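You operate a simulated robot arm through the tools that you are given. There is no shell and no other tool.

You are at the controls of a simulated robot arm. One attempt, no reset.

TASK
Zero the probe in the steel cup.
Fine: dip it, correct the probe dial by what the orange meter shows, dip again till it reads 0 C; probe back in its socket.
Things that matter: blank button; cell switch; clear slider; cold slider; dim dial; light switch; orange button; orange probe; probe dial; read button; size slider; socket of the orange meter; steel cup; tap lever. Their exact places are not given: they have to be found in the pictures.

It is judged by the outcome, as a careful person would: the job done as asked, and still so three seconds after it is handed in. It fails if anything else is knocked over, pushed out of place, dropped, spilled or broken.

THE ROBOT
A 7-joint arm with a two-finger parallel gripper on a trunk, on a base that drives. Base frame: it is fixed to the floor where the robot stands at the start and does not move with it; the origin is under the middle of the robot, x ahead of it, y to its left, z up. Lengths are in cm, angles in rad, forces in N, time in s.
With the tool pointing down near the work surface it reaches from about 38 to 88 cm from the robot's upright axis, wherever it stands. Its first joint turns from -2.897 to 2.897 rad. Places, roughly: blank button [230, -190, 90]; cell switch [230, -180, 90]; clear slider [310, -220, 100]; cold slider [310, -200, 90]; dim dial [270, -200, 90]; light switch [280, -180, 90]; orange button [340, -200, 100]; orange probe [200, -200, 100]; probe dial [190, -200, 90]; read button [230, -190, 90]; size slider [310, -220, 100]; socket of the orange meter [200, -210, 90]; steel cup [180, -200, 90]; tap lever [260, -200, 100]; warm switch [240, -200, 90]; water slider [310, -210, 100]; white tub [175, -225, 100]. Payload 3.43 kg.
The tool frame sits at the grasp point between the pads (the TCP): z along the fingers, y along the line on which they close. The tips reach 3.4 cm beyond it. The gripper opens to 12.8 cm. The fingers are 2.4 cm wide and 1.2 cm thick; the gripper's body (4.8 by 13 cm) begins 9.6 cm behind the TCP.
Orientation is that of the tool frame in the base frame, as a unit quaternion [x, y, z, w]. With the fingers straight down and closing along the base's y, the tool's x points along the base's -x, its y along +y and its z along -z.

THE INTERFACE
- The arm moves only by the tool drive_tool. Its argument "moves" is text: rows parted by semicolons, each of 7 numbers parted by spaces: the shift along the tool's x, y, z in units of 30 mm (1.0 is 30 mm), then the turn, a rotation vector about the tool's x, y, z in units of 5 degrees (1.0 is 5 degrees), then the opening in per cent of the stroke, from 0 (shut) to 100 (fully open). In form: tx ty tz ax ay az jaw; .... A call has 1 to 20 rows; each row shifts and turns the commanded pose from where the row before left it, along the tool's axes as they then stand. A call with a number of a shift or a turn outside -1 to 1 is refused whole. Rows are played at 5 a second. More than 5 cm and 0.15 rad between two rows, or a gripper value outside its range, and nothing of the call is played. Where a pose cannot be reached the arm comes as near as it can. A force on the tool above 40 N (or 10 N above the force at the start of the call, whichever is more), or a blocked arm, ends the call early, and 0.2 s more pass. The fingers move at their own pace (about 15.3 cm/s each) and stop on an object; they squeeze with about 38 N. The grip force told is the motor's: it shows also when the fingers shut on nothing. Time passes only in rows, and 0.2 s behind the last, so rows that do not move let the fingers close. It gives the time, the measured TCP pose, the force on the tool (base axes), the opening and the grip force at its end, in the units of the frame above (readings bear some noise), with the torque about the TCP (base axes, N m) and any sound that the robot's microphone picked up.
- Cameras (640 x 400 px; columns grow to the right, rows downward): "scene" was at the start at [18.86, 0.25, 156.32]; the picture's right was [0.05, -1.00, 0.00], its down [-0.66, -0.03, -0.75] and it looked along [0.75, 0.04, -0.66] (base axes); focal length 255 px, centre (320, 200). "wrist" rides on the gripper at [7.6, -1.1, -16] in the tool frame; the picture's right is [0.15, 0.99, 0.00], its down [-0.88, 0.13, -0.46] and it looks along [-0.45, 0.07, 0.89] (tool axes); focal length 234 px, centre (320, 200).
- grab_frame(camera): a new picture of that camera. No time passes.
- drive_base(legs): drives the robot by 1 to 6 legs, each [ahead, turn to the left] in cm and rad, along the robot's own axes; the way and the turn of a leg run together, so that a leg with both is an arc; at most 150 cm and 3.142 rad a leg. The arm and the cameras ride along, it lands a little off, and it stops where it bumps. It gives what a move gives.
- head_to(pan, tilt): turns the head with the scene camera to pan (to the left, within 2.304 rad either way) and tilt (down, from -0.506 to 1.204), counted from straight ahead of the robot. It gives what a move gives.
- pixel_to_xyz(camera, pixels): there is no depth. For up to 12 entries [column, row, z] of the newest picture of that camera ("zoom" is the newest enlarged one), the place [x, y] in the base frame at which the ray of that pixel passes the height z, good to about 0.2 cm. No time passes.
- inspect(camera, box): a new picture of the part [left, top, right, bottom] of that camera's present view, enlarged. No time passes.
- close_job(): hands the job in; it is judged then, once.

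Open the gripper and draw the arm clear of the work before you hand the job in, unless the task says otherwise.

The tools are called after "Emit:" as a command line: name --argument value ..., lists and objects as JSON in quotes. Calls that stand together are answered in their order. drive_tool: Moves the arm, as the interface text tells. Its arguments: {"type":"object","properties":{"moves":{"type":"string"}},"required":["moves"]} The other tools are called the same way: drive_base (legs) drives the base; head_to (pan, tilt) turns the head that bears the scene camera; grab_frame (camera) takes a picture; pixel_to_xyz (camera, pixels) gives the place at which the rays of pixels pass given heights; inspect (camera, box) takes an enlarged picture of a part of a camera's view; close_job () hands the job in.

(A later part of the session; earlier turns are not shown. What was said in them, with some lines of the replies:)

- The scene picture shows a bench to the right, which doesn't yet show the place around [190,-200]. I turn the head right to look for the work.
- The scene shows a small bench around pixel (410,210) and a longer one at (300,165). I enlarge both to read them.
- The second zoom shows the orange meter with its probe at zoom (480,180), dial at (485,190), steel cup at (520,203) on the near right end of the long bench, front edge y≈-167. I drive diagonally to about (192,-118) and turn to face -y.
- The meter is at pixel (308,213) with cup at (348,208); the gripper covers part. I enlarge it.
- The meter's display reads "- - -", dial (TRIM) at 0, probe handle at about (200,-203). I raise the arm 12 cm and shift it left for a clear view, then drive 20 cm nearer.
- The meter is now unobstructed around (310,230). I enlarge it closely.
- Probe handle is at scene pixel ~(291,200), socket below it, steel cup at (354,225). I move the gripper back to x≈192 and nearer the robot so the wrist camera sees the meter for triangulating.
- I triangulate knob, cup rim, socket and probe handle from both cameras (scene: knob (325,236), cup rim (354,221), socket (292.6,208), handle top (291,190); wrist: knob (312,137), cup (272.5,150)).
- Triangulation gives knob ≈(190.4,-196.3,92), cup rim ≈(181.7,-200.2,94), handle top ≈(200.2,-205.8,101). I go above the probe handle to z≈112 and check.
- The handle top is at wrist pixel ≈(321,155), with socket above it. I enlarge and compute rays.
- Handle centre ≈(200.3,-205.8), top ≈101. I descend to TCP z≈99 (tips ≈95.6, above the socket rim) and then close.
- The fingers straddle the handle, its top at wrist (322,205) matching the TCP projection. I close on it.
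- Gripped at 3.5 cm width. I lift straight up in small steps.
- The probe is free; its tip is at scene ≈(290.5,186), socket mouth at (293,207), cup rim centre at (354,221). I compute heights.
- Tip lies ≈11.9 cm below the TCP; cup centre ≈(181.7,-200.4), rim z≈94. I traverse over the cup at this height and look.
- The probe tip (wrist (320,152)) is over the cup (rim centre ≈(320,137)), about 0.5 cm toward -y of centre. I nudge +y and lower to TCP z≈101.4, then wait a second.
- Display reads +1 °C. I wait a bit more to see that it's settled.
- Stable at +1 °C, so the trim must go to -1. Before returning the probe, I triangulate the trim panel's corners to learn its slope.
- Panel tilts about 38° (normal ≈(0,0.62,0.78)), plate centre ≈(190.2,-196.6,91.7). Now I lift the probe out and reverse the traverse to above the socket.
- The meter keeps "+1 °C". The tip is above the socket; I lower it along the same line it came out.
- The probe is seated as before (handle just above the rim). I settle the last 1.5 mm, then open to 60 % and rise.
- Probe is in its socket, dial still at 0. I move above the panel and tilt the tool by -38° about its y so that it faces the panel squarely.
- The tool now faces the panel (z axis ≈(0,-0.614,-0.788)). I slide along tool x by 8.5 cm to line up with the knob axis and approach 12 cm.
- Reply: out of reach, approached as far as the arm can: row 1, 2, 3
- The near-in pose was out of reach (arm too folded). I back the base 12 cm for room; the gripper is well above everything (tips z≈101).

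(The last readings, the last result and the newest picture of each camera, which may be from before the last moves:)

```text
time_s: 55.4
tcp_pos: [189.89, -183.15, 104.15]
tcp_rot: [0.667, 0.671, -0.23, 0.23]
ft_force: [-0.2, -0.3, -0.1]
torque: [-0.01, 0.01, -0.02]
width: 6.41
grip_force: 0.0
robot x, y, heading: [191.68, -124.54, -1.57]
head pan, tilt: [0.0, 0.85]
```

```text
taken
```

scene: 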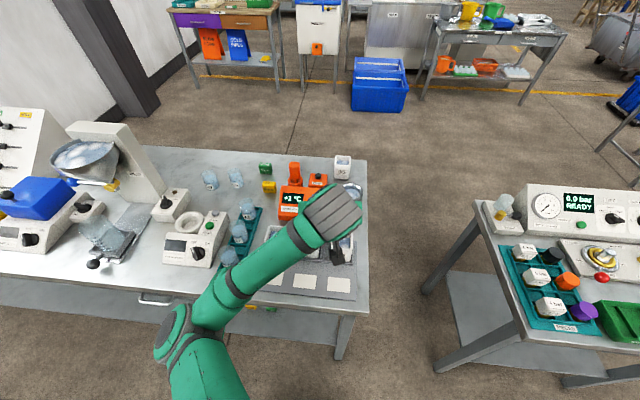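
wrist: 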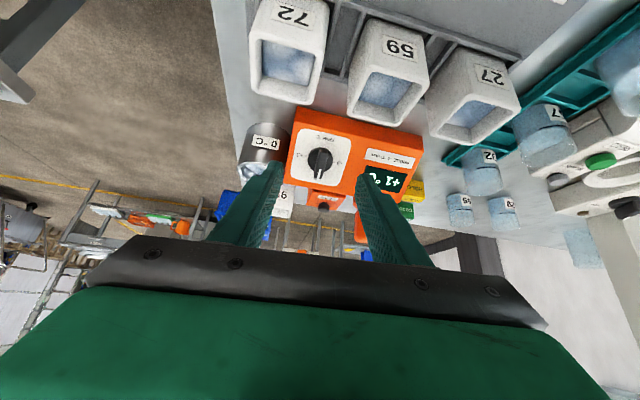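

Now with room: knob offset along tool x ≈ +3 cm. I shift tool x -2.9 cm and approach 6 cm, then look again.

Emit:
drive_tool --moves "-0.97 0.1 0 0 0 0 50;0 0 0.7 0 0 0 50;0 0 0.7 0 0 0 50;0 0 0.6 0 0 0 50;0 0 0 0 0 0 50"

Emit:
grab_frame --camera "wrist"

Emit:
inspect --camera "wrist" --box '[240, 100, 400, 220]'

Emit:
inspect --camera "scene" --box '[248, 150, 408, 270]'

```text
time_s: 56.6
tcp_pos: [190.38, -189.02, 101.26]
tcp_rot: [0.666, 0.671, -0.229, 0.231]
ft_force: [0.1, 0.1, -0.1]
torque: [-0.01, 0.01, -0.01]
width: 6.4
grip_force: 0.1
robot x, y, heading: [191.74, -124.05, -1.567]
head pan, tilt: [0.0, 0.85]
```

```text
taken
```

wrist: 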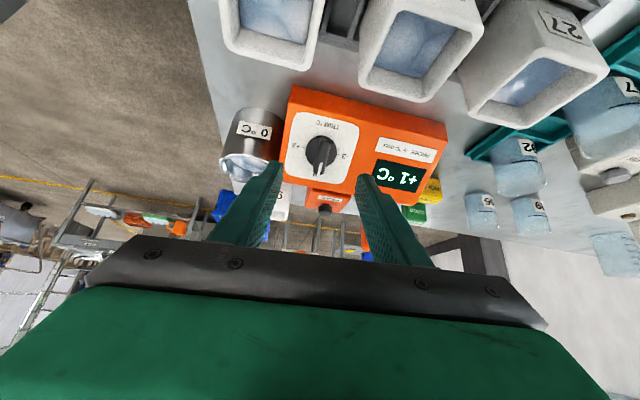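

```text
3.33 times, centred on (320, 160) of wrist
```

zoom: 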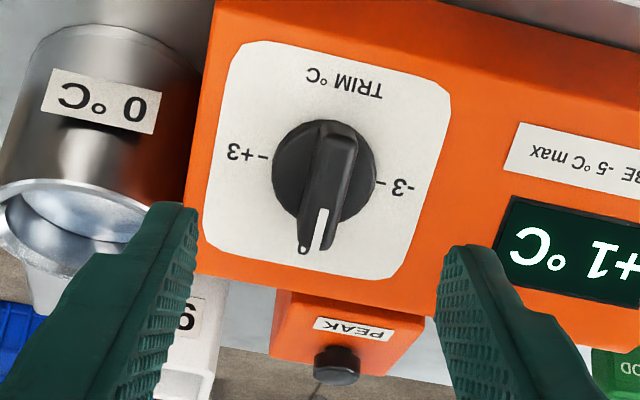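

```text
3.33 times, centred on (328, 210) of scene
```

zoom: 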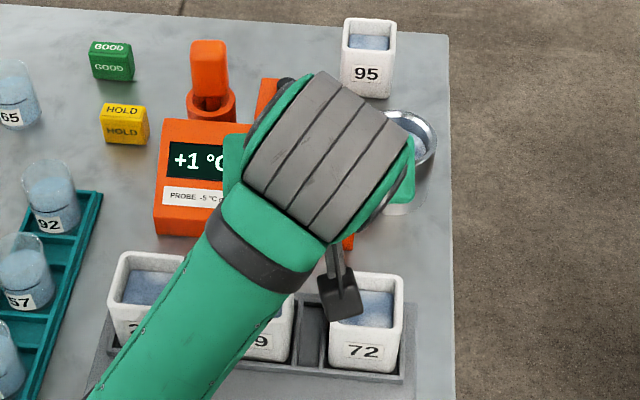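

Nearly aligned with the knob. Before going closer I check the height of the cup "72" rim (scene ≈(352.6,232.8), wrist ≈(230,52)) under the camera, and the knob's position.

Emit:
pixel_to_xyz --camera "scene" --pixels '[[352.6, 232.8, 90], [352.6, 232.8, 98], [331, 231.6, 90], [331, 231.6, 98]]'

Emit:
pixel_to_xyz --camera "wrist" --pixels '[[230, 52, 90], [230, 52, 98], [310, 71, 90], [310, 71, 98]]'

Emit:
inspect --camera "wrist" --box '[280, 120, 360, 190]'

```text
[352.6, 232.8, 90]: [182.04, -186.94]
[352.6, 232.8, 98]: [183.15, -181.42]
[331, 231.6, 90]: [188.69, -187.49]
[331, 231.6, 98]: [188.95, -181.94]
```

```text
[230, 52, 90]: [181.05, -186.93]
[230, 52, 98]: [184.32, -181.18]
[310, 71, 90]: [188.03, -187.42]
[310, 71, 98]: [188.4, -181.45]
```

```text
5.71 times, centred on (320, 155) of wrist
```

zoom: 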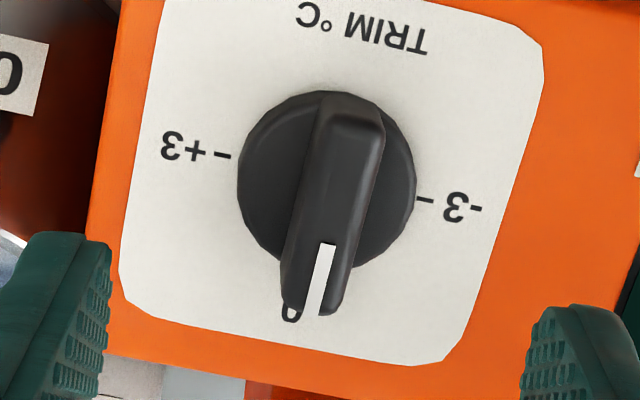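

Cup rims are ≈94 cm, so the camera clears. Bar is within 0.3 cm of the tool axis; I shift ty +0.3 cm and approach 7 cm along the normal.

Emit:
drive_tool --moves "0 0.1 0.5 0 0 0 40;0 0 0.5 0 0 0 40;0 0 0.5 0 0 0 40;0 0 0.4 0 0 0 40;0 0 0.4 0 0 0 40;0 0 0 0 0 0 40"

Emit:
grab_frame --camera "wrist"

Emit:
inspect --camera "wrist" --box '[260, 130, 380, 220]'

Emit:
inspect --camera "scene" --box '[248, 150, 408, 270]'

```text
time_s: 58.0
tcp_pos: [190.66, -193.39, 95.91]
tcp_rot: [0.667, 0.671, -0.229, 0.231]
ft_force: [0.5, 1.1, -0.3]
torque: [-0.02, -0.02, -0.04]
width: 5.11
grip_force: 0.0
robot x, y, heading: [191.59, -124.57, -1.57]
head pan, tilt: [0.0, 0.85]
```

```text
taken
```

wrist: 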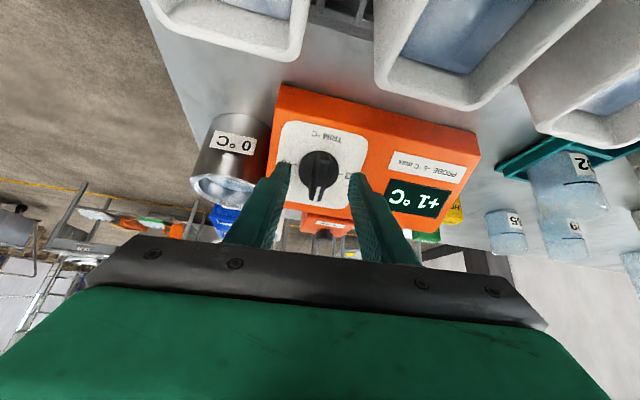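

```text
4.44 times, centred on (320, 175) of wrist
```

zoom: 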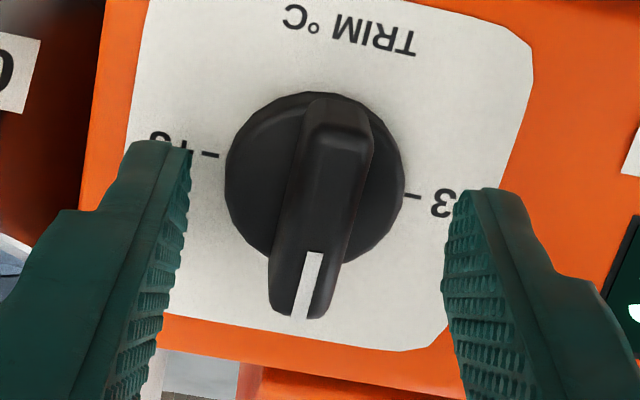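

```text
3.33 times, centred on (328, 210) of scene
```

zoom: 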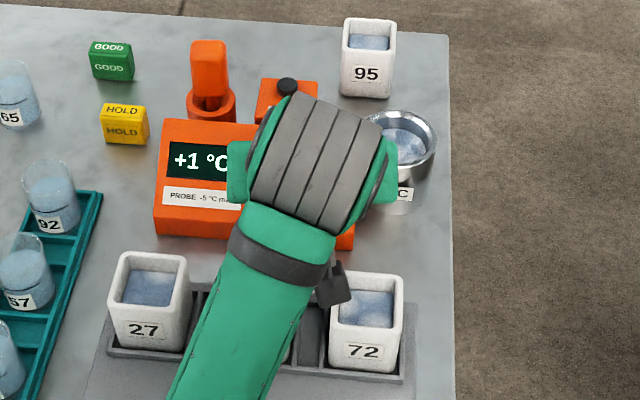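

Tips are about level with the bar's outer face, well centred (bar centre zoom (318,212), axis at (318,206)). I advance 1.1 cm and close on the bar.

Emit:
drive_tool --moves "0 0 0.2 0 0 0 40;0 0 0.17 0 0 0 40;0 0 0 0 0 0 30;0 0 0 0 0 0 20;0 0 0 0 0 0 10;0 0 0 0 0 0 8;0 0 0 0 0 0 8"

Emit:
inspect --camera "wrist" --box '[260, 130, 380, 220]'

```text
time_s: 59.6
tcp_pos: [190.44, -194.02, 94.93]
tcp_rot: [0.667, 0.67, -0.23, 0.231]
ft_force: [-10.3, -0.1, 1.3]
torque: [-0.3, 0.45, -0.33]
width: 3.78
grip_force: 44.8
robot x, y, heading: [191.83, -124.65, -1.566]
head pan, tilt: [0.0, 0.85]
```

```text
4.44 times, centred on (320, 175) of wrist
```

zoom: 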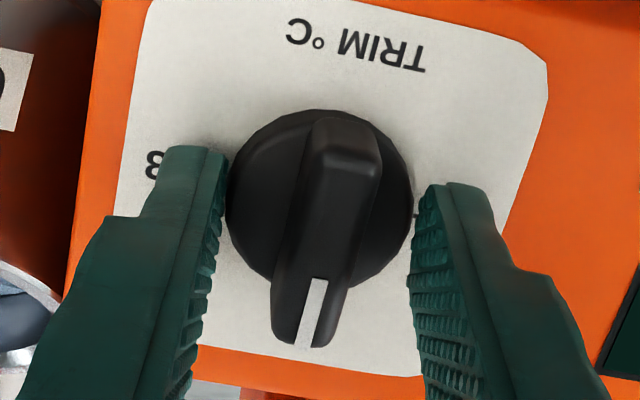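

It stopped at 3.78 cm, on the disk rather than the bar. I reopen, back off 0.6 cm, and close again on the bar.

Emit:
drive_tool --moves "0 0 0 0 0 0 40;0 0 0 0 0 0 40;0 0 -0.2 0 0 0 40;0 0 0 0 0 0 30;0 0 0 0 0 0 20;0 0 0 0 0 0 8;0 0 0 0 0 0 8;0 0 0 0 0 0 8"

Emit:
inspect --camera "wrist" --box '[260, 130, 380, 220]'

```text
time_s: 61.4
tcp_pos: [190.72, -193.74, 95.4]
tcp_rot: [0.666, 0.671, -0.229, 0.231]
ft_force: [0.7, 1.2, 1.1]
torque: [0.06, 0.53, -0.37]
width: 1.36
grip_force: 45.5
robot x, y, heading: [191.65, -124.46, -1.568]
head pan, tilt: [0.0, 0.85]
```

```text
4.44 times, centred on (320, 175) of wrist
```

zoom: 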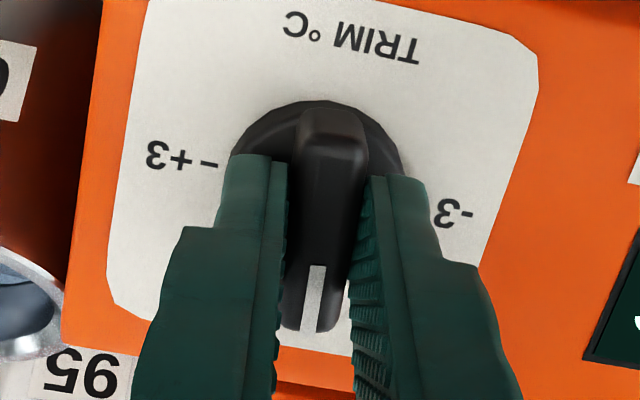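

Now gripping the bar at 1.36 cm. I turn −30° about the tool z axis (counter-clockwise seen from the front, toward −1).

Emit:
drive_tool --moves "0 0 0 0 0 -0.6 8;0 0 0 0 0 -0.6 8;0 0 0 0 0 -0.6 8;0 0 0 0 0 -0.6 8;0 0 0 0 0 -0.6 8;0 0 0 0 0 -0.6 8;0 0 0 0 0 -0.6 8;0 0 0 0 0 -0.6 8;0 0 0 0 0 -0.6 8;0 0 0 0 0 -0.6 8;0 0 0 0 0 0 8"

Emit:
inspect --camera "wrist" --box '[260, 130, 380, 220]'

Emit:
inspect --camera "scene" --box '[248, 150, 408, 270]'

```text
time_s: 63.8
tcp_pos: [190.48, -193.6, 95.4]
tcp_rot: [0.47, 0.821, -0.281, 0.164]
ft_force: [-7.7, 10.5, 3.2]
torque: [0.48, 0.97, -0.72]
width: 1.31
grip_force: 44.9
robot x, y, heading: [191.62, -124.32, -1.567]
head pan, tilt: [0.0, 0.85]
```

```text
4.44 times, centred on (320, 175) of wrist
```

zoom: 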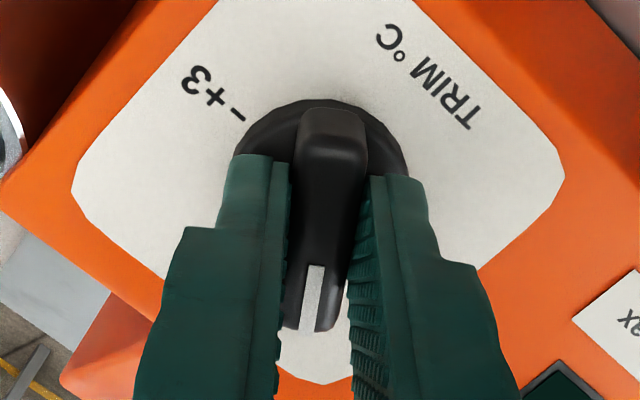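

```text
3.33 times, centred on (328, 210) of scene
```

zoom: 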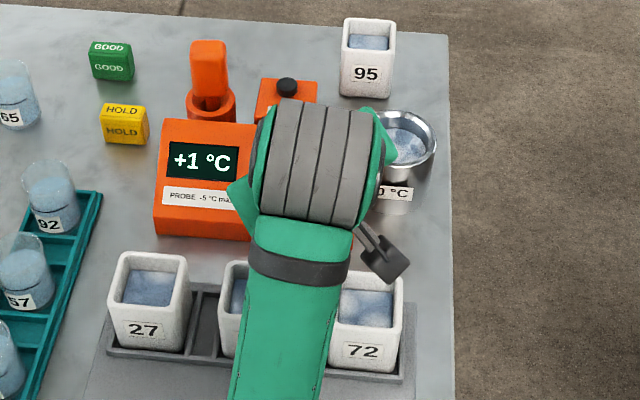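

The bar turned with the gripper. I open and retreat along the tool axis, then undo the roll.

Emit:
drive_tool --moves "0 0 0 0 0 0 20;0 0 0 0 0 0 30;0 0 0 0 0 0 35;0 0 -0.6 0 0 0 35;0 0 -0.9 0 0 0 40;0 0 -0.9 0 0 0 40;0 0 0 0 0 1 50;0 0 0 0 0 1 50;0 0 0 0 0 1 50;0 0 0 0 0 1 50;0 0 0 0 0 1 50;0 0 0 0 0 1 50;0 0 0 0 0 0 50"

Emit:
grab_frame --camera "wrist"

Emit:
inspect --camera "wrist" --box '[280, 110, 380, 190]'

```text
time_s: 66.6
tcp_pos: [190.64, -189.13, 101.01]
tcp_rot: [0.667, 0.671, -0.229, 0.231]
ft_force: [-0.7, 0.1, 0.4]
torque: [-0.02, 0.02, -0.04]
width: 6.41
grip_force: 0.1
robot x, y, heading: [191.86, -124.15, -1.563]
head pan, tilt: [0.0, 0.85]
```

```text
taken
```

wrist: 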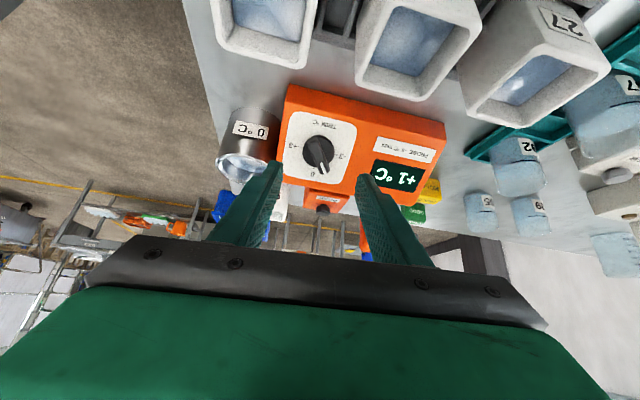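

```text
5.00 times, centred on (330, 150) of wrist
```

zoom: 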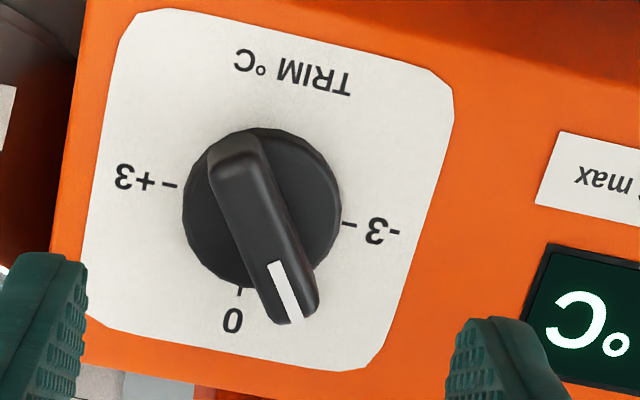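

The pointer now sits about −30° toward −3, i.e. ≈−1. I retreat, return the tool to vertical and move above the probe again.

Emit:
drive_tool --moves "0 0 -1 0 0 0 60;0 0 -1 0 0 0 60;0 0 -1 0 0 0 60;0 0 -1 0 0 0 60;0 0 0 0 0.95 0 60;0 0 0 0 0.95 0 60;0 0 0 0 0.95 0 60;0 0 0 0 0.95 0 60;0 0 0 0 0.95 0 60;0 0 0 0 0.95 0 60;0 0 0 0 0.95 0 60;0 0 0 0 0.95 0 60;0 0 -0.8 0 0 0 60;0 0 -0.8 0 0 0 60;0 0 0 0 0 0 60"

Emit:
inspect --camera "scene" --box '[248, 150, 376, 230]'

Emit:
grab_frame --camera "wrist"

```text
time_s: 69.8
tcp_pos: [190.4, -181.8, 115.24]
tcp_rot: [0.704, 0.71, 0.0, 0.0]
ft_force: [-1.4, -0.3, -0.5]
torque: [-0.03, 0.01, -0.04]
width: 7.68
grip_force: 0.0
robot x, y, heading: [191.56, -124.48, -1.565]
head pan, tilt: [0.0, 0.85]
```

```text
5.00 times, centred on (312, 190) of scene
```

zoom: 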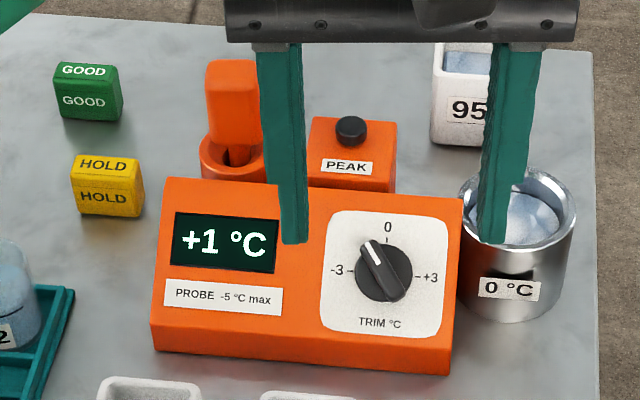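

```text
taken
```

wrist: 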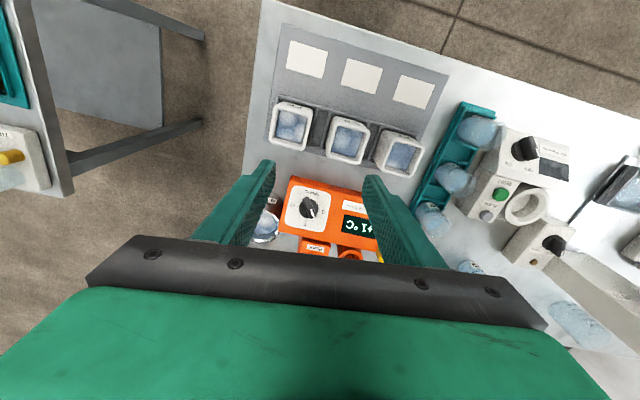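

Dial points at about −1. I move over the probe at z≈115.

Emit:
drive_tool --moves "-0.89 0.367 0 0 0 0 70;-0.89 0.367 0 0 0 0 70;-0.89 0.367 0 0 0 0 70;-0.89 0.367 0 0 0 0 70;-0.89 0.367 0 0 0 0 70;-0.89 0.367 0 0 0 0 70;-0.89 0.367 0 0 0 0 70;-0.89 0.367 0 0 0 0 70;-0.89 0.367 0 0 0 0 70;0 0 0 0 0 0 70"

Emit:
inspect --camera "wrist" --box '[240, 90, 400, 190]'

Emit:
inspect --camera "scene" --box '[248, 150, 376, 230]'

```text
time_s: 72.0
tcp_pos: [200.65, -205.98, 115.3]
tcp_rot: [0.705, 0.709, 0.0, -0.001]
ft_force: [0.1, 0.2, 0.2]
torque: [-0.02, -0.01, 0.02]
width: 8.97
grip_force: 0.0
robot x, y, heading: [191.71, -124.05, -1.57]
head pan, tilt: [0.0, 0.85]
```

```text
4.00 times, centred on (320, 140) of wrist
```

zoom: 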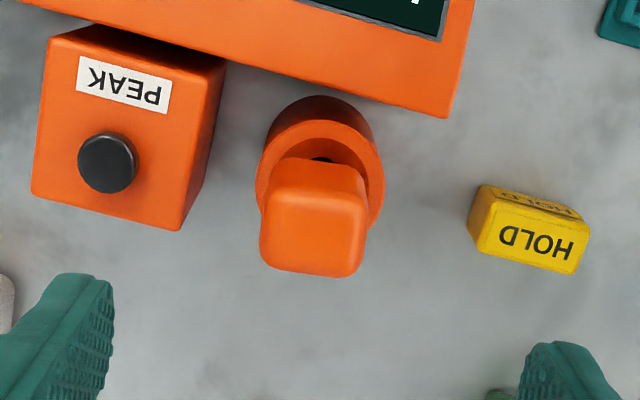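

```text
5.00 times, centred on (312, 190) of scene
```

zoom: 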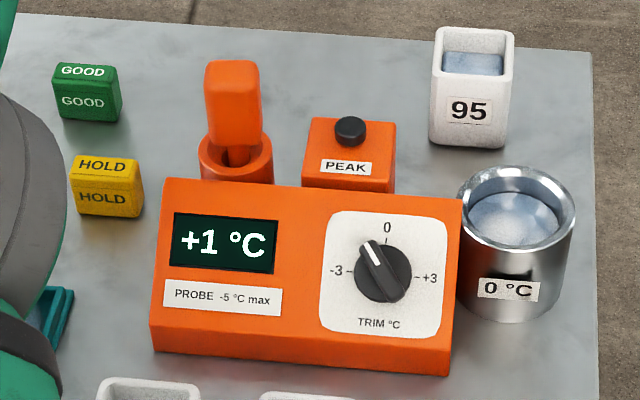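

The handle top (wrist ≈(318,145.5)) lies on the tool axis. I descend to z≈99 and check before gripping.

Emit:
drive_tool --moves "0 -0.03 0.9 0 0 0 80;0 0 1 0 0 0 80;0 0 1 0 0 0 80;0 0 1 0 0 0 80;0 0 0.9 0 0 0 80;0 0 0.62 0 0 0 80;0 0 0 0 0 0 80;0 0 0 0 0 0 60;0 0 0 0 0 0 40;0 0 0 0 0 0 25;0 0 0 0 0 0 10;0 0 0 0 0 0 10"

Emit:
grab_frame --camera "wrist"

Emit:
inspect --camera "scene" --box '[248, 150, 376, 230]'

```text
time_s: 74.6
tcp_pos: [200.7, -205.68, 99.04]
tcp_rot: [0.705, 0.709, 0.0, 0.0]
ft_force: [0.0, 0.8, -0.6]
torque: [-0.01, 0.01, -0.03]
width: 3.5
grip_force: 37.3
robot x, y, heading: [191.85, -124.56, -1.571]
head pan, tilt: [0.0, 0.85]
```

```text
taken
```

wrist: 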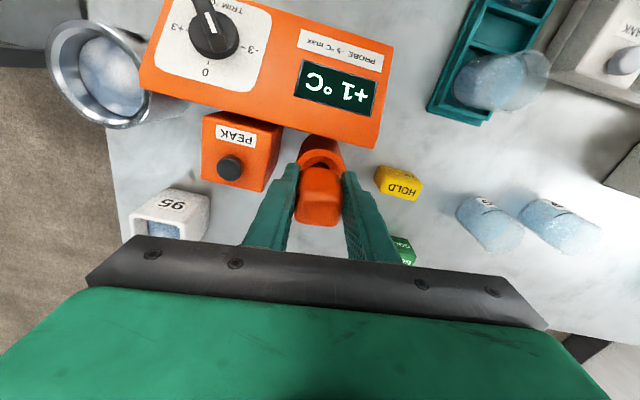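

```text
5.00 times, centred on (312, 190) of scene
```

zoom: 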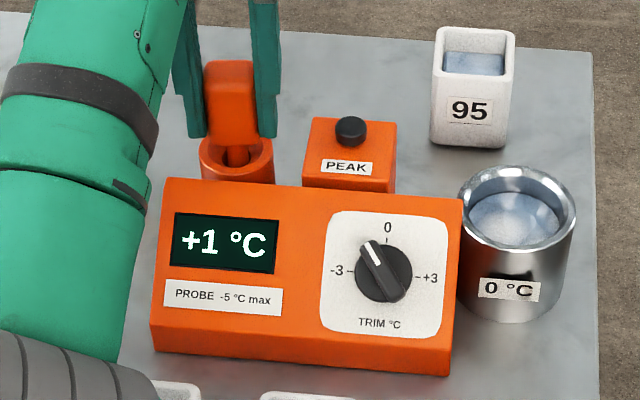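

Gripped again at 3.5 cm. I lift 16 cm and traverse to above the cup.

Emit:
drive_tool --moves "0 0 -0.3 0 0 0 10;0 0 -0.6 0 0 0 10;0 0 -0.8 0 0 0 10;0 0 -0.8 0 0 0 10;0 0 -0.8 0 0 0 10;0 0 -0.8 0 0 0 10;0 0 -0.8 0 0 0 10;0 0 -0.5 0 0 0 10;0.22 -0.783 0 0 0 0 10;0.22 -0.783 0 0 0 0 10;0.22 -0.783 0 0 0 0 10;0.22 -0.783 0 0 0 0 10;0.22 -0.783 0 0 0 0 10;0.22 -0.783 0 0 0 0 10;0.22 -0.783 0 0 0 0 10;0.22 -0.783 0 0 0 0 10;0 0 0.8 0 0 0 10;0 0 0.8 0 0 0 10;0 0 0 0 0 0 10"

Emit:
inspect --camera "scene" --box '[264, 130, 408, 230]'

Emit:
grab_frame --camera "wrist"

```text
time_s: 78.6
tcp_pos: [181.64, -200.62, 110.53]
tcp_rot: [0.705, 0.71, 0.001, 0.0]
ft_force: [-0.6, 0.7, -1.5]
torque: [0.02, 0.01, 0.02]
width: 3.51
grip_force: 37.5
robot x, y, heading: [191.78, -124.27, -1.565]
head pan, tilt: [0.0, 0.85]
```

```text
4.00 times, centred on (336, 180) of scene
```

zoom: 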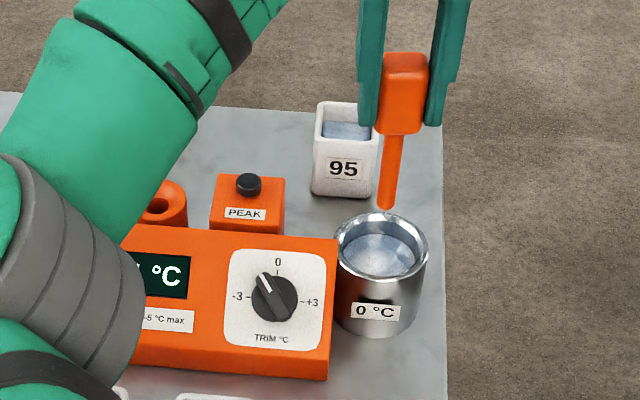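

```text
taken
```

wrist: 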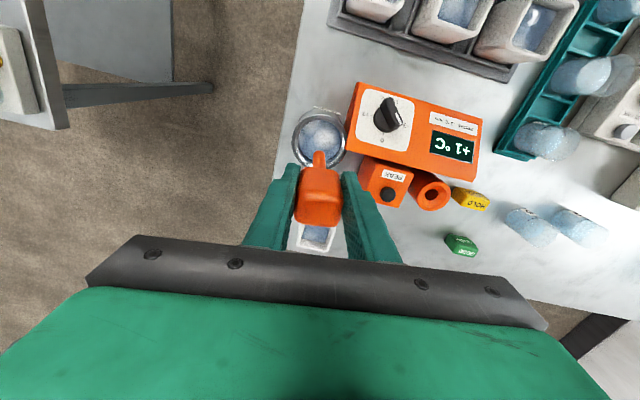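

Same alignment as before over the cup. I dip to TCP z≈101.4 and wait.

Emit:
drive_tool --moves "0.15 0 0.3 0 0 0 10;0 0 0.5 0 0 0 10;0 0 0.5 0 0 0 10;0 0 0.5 0 0 0 10;0 0 0.5 0 0 0 10;0 0 0.4 0 0 0 10;0 0 0.3 0 0 0 10;0 0 0 0 0 0 10;0 0 0 0 0 0 10;0 0 0 0 0 0 10;0 0 0 0 0 0 10;0 0 0 0 0 0 10;0 0 0 0 0 0 10;0 0 0 0 0 0 10;0 0 0 0 0 0 10;0 0 0 0 0 0 10;0 0 0 0 0 0 10;0 0 0 0 0 0 10;0 0 0 0 0 0 10;0 0 0 0 0 0 10"

Emit:
inspect --camera "scene" --box '[264, 130, 408, 230]'

Emit:
grab_frame --camera "wrist"

Emit:
inspect --camera "wrist" --box '[340, 70, 540, 195]'

```text
time_s: 82.8
tcp_pos: [181.73, -200.18, 101.53]
tcp_rot: [0.706, 0.709, 0.0, 0.0]
ft_force: [0.0, -0.2, -0.8]
torque: [0.01, -0.01, 0.0]
width: 3.49
grip_force: 37.8
robot x, y, heading: [191.55, -124.3, -1.568]
head pan, tilt: [0.0, 0.85]
```

```text
4.00 times, centred on (336, 180) of scene
```

zoom: 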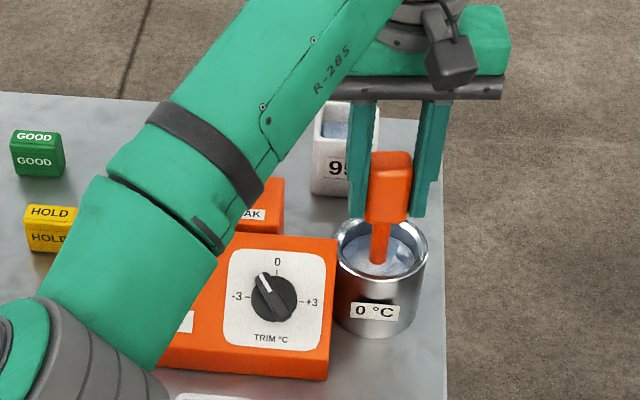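

```text
taken
```

wrist: 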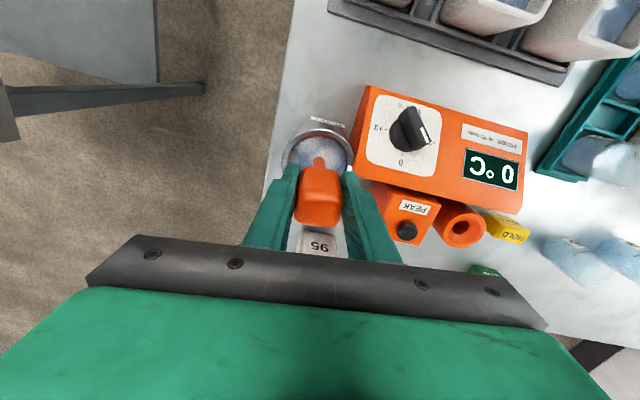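

```text
3.20 times, centred on (440, 132) of wrist
```

zoom: 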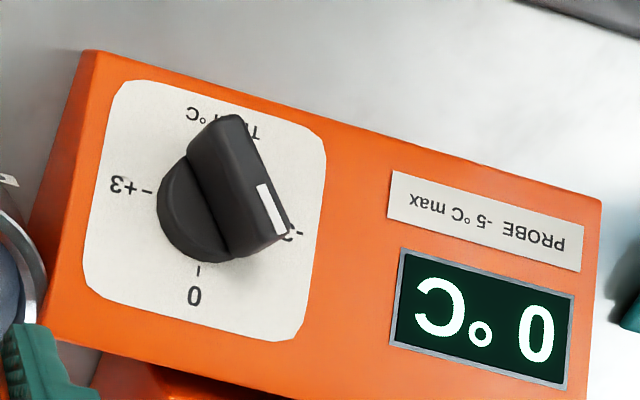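

The display now reads 0 °C. I lift the probe out and retrace to above the socket.

Emit:
drive_tool --moves "0 0 -0.3 0 0 0 10;0 0 -0.5 0 0 0 10;0 0 -0.8 0 0 0 10;0 0 -0.8 0 0 0 10;0 0 -0.8 0 0 0 10;0 0 -0.8 0 0 0 10;-0.15 0 -0.6 0 0 0 10;-0.22 0.783 0 0 0 0 10;-0.22 0.783 0 0 0 0 10;-0.22 0.783 0 0 0 0 10;-0.22 0.783 0 0 0 0 10;-0.22 0.783 0 0 0 0 10;-0.22 0.783 0 0 0 0 10;-0.22 0.783 0 0 0 0 10;-0.22 0.783 0 0 0 0 10;0 0 0 0 0 0 10;0 0 0.8 0 0 0 10;0 0 0 0 0 0 10"

Emit:
inspect --camera "scene" --box '[248, 130, 376, 210]'

Emit:
inspect --camera "wrist" --box '[260, 80, 380, 220]'

```text
time_s: 86.6
tcp_pos: [200.19, -205.99, 112.82]
tcp_rot: [0.705, 0.709, 0.0, 0.0]
ft_force: [0.3, -0.7, -0.7]
torque: [-0.02, 0.01, 0.01]
width: 3.52
grip_force: 37.7
robot x, y, heading: [191.68, -124.4, -1.566]
head pan, tilt: [0.0, 0.85]
```

```text
5.00 times, centred on (312, 170) of scene
```

zoom: 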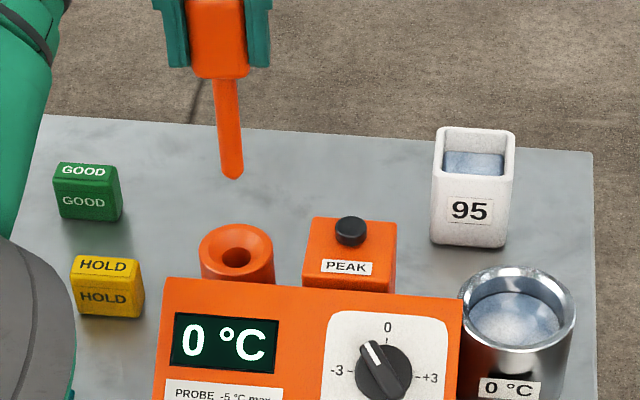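

```text
2.86 times, centred on (320, 150) of wrist
```

zoom: 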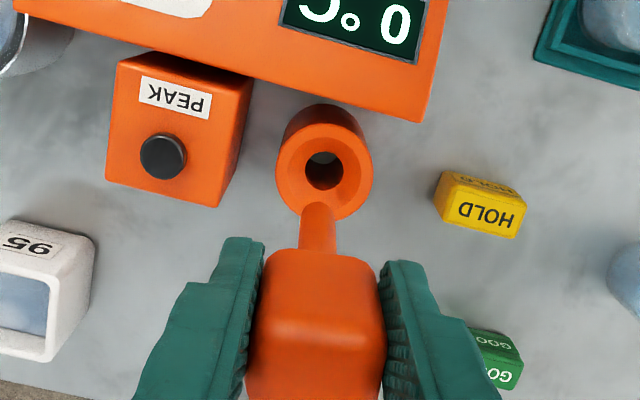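

Same geometry over the socket as the first return, display holding 0 °C. I lower it the same way.

Emit:
drive_tool --moves "0 0 0.7 0 0 0 10;0 0 0.7 0 0 0 10;0 0 0.6 0 0 0 10;0 0 0.6 0 0 0 10;0 0 0.5 0 0 0 10;0 0 0.5 0 0 0 10;0 0 0.4 0 0 0 10;0 0 0.3 0 0 0 10;0 0 0.15 0 0 0 10;0 0 0.13 0 0 0 10;0 0 0 0 0 0 10;0 0 0 0 0 0 10"

Emit:
inspect --camera "scene" --box '[248, 150, 376, 230]'

```text
time_s: 89.2
tcp_pos: [200.42, -205.72, 99.24]
tcp_rot: [0.705, 0.709, 0.001, 0.001]
ft_force: [0.8, 1.0, -0.2]
torque: [0.02, -0.04, 0.0]
width: 3.51
grip_force: 38.5
robot x, y, heading: [191.71, -124.38, -1.568]
head pan, tilt: [0.0, 0.85]
```

```text
5.00 times, centred on (312, 190) of scene
```

zoom: 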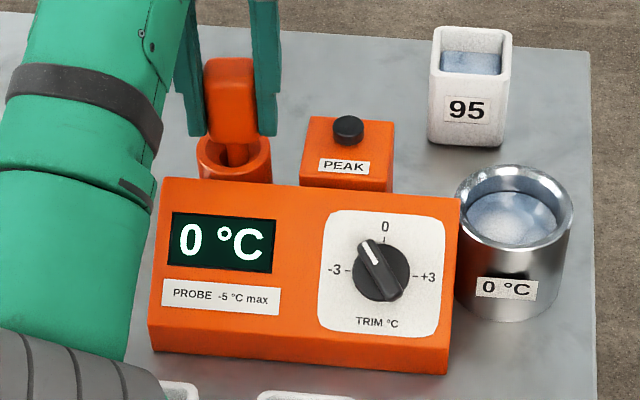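

Seated and display at 0 °C. I ease the last bit down, open gently, rise, and draw back.

Emit:
drive_tool --moves "0 0 0.06 0 0 0 10;0 0 0 0 0 0 10;0 0 0 0 0 0 30;0 0 0 0 0 0 50;0 0 0 0 0 0 60;0 0 0 0 0 0 60;0 0 -0.5 0 0 0 60;0 0 -1 0 0 0 60;0 0 -1 0 0 0 60;0 0 -1 0 0 0 60;0 0 -1 0 0 0 60;0 0 -1 0 0 0 60;0.8 0 -1 0 0 0 60;1 0 -0.5 0 0 0 60;1 0 0 0 0 0 60;1 0 0 0 0 0 60;1 0 0 0 0 0 60;1 0 0 0 0 0 60;0 0 0 0 0 0 60"

Emit:
inspect --camera "scene" --box '[248, 150, 376, 230]'

Emit:
grab_frame --camera "wrist"

Emit:
grab_frame --camera "scene"

```text
time_s: 93.2
tcp_pos: [200.38, -188.38, 119.9]
tcp_rot: [0.705, 0.709, 0.0, 0.0]
ft_force: [-0.2, 0.2, -0.2]
torque: [0.02, 0.01, 0.0]
width: 7.67
grip_force: 0.1
robot x, y, heading: [191.81, -124.83, -1.565]
head pan, tilt: [0.0, 0.85]
```

```text
5.00 times, centred on (312, 190) of scene
```

zoom: 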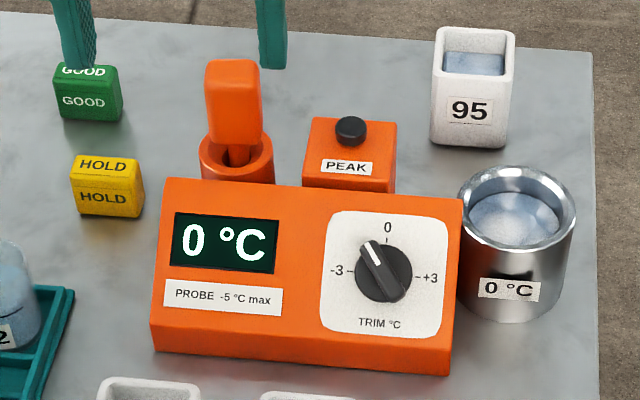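

```text
taken
```

wrist: 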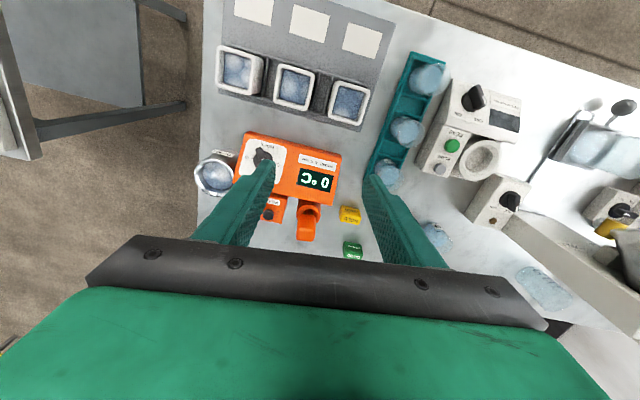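

```text
taken
```

scene: 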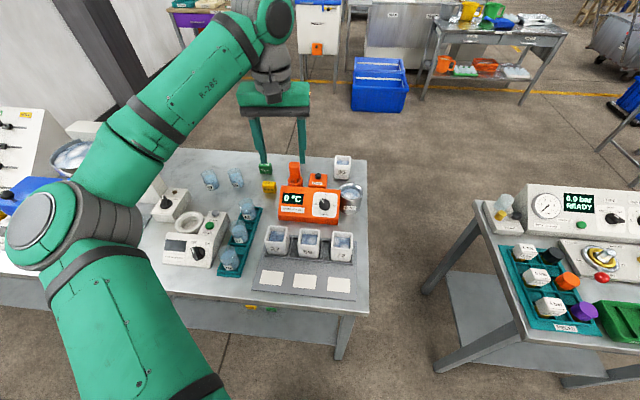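

The probe is in its socket, the display reads 0 °C, and nothing else has moved. I back the base away 20 cm to draw the arm clear.

Emit:
drive_base --legs '[[-20, 0]]'

Emit:
grab_frame --camera "scene"

Emit:
inspect --camera "scene" --box '[240, 120, 380, 220]'

```text
time_s: 94.8
tcp_pos: [200.2, -168.37, 120.01]
tcp_rot: [0.705, 0.709, 0.0, 0.0]
ft_force: [-0.9, -0.9, 0.0]
torque: [0.03, -0.02, 0.02]
width: 7.68
grip_force: 0.1
robot x, y, heading: [191.65, -104.15, -1.567]
head pan, tilt: [0.0, 0.85]
```

```text
taken
```

scene: 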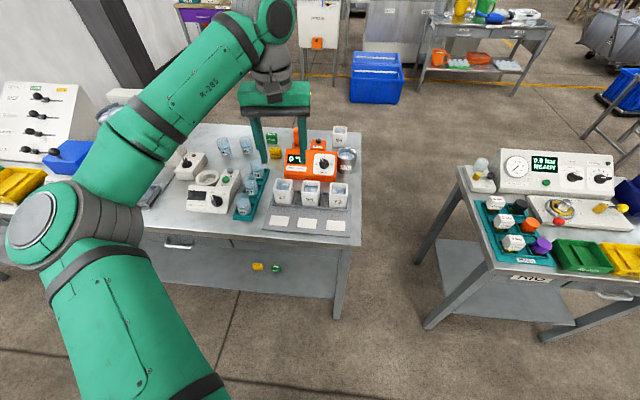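

```text
4.00 times, centred on (310, 170) of scene
```

zoom: 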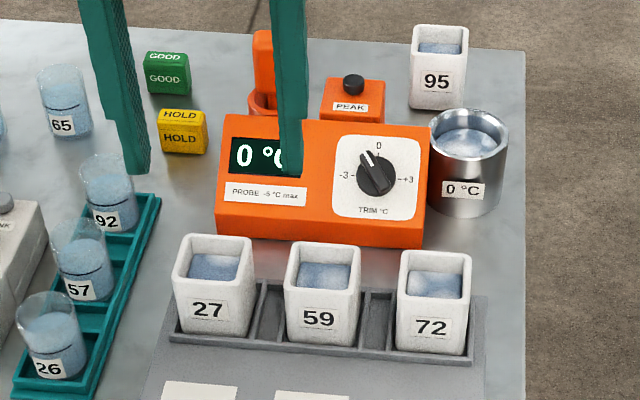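

Everything stands in place: display 0 °C, dial at −1, probe in its socket, gripper open and clear. I hand the job in.

Emit:
close_job

```text
The job is handed in.
```

The probe is zeroed: the orange meter reads 0 °C in the steel cup, and the probe is back in its socket.

The first dip settled at +1 °C. I put the probe back in its socket, turned the probe dial about 30° to roughly −1, and dipped again; the second reading was 0 °C.

In the last pictures nothing else on the bench looked moved, spilled or knocked over. I opened the gripper and backed the arm clear before handing the job in.
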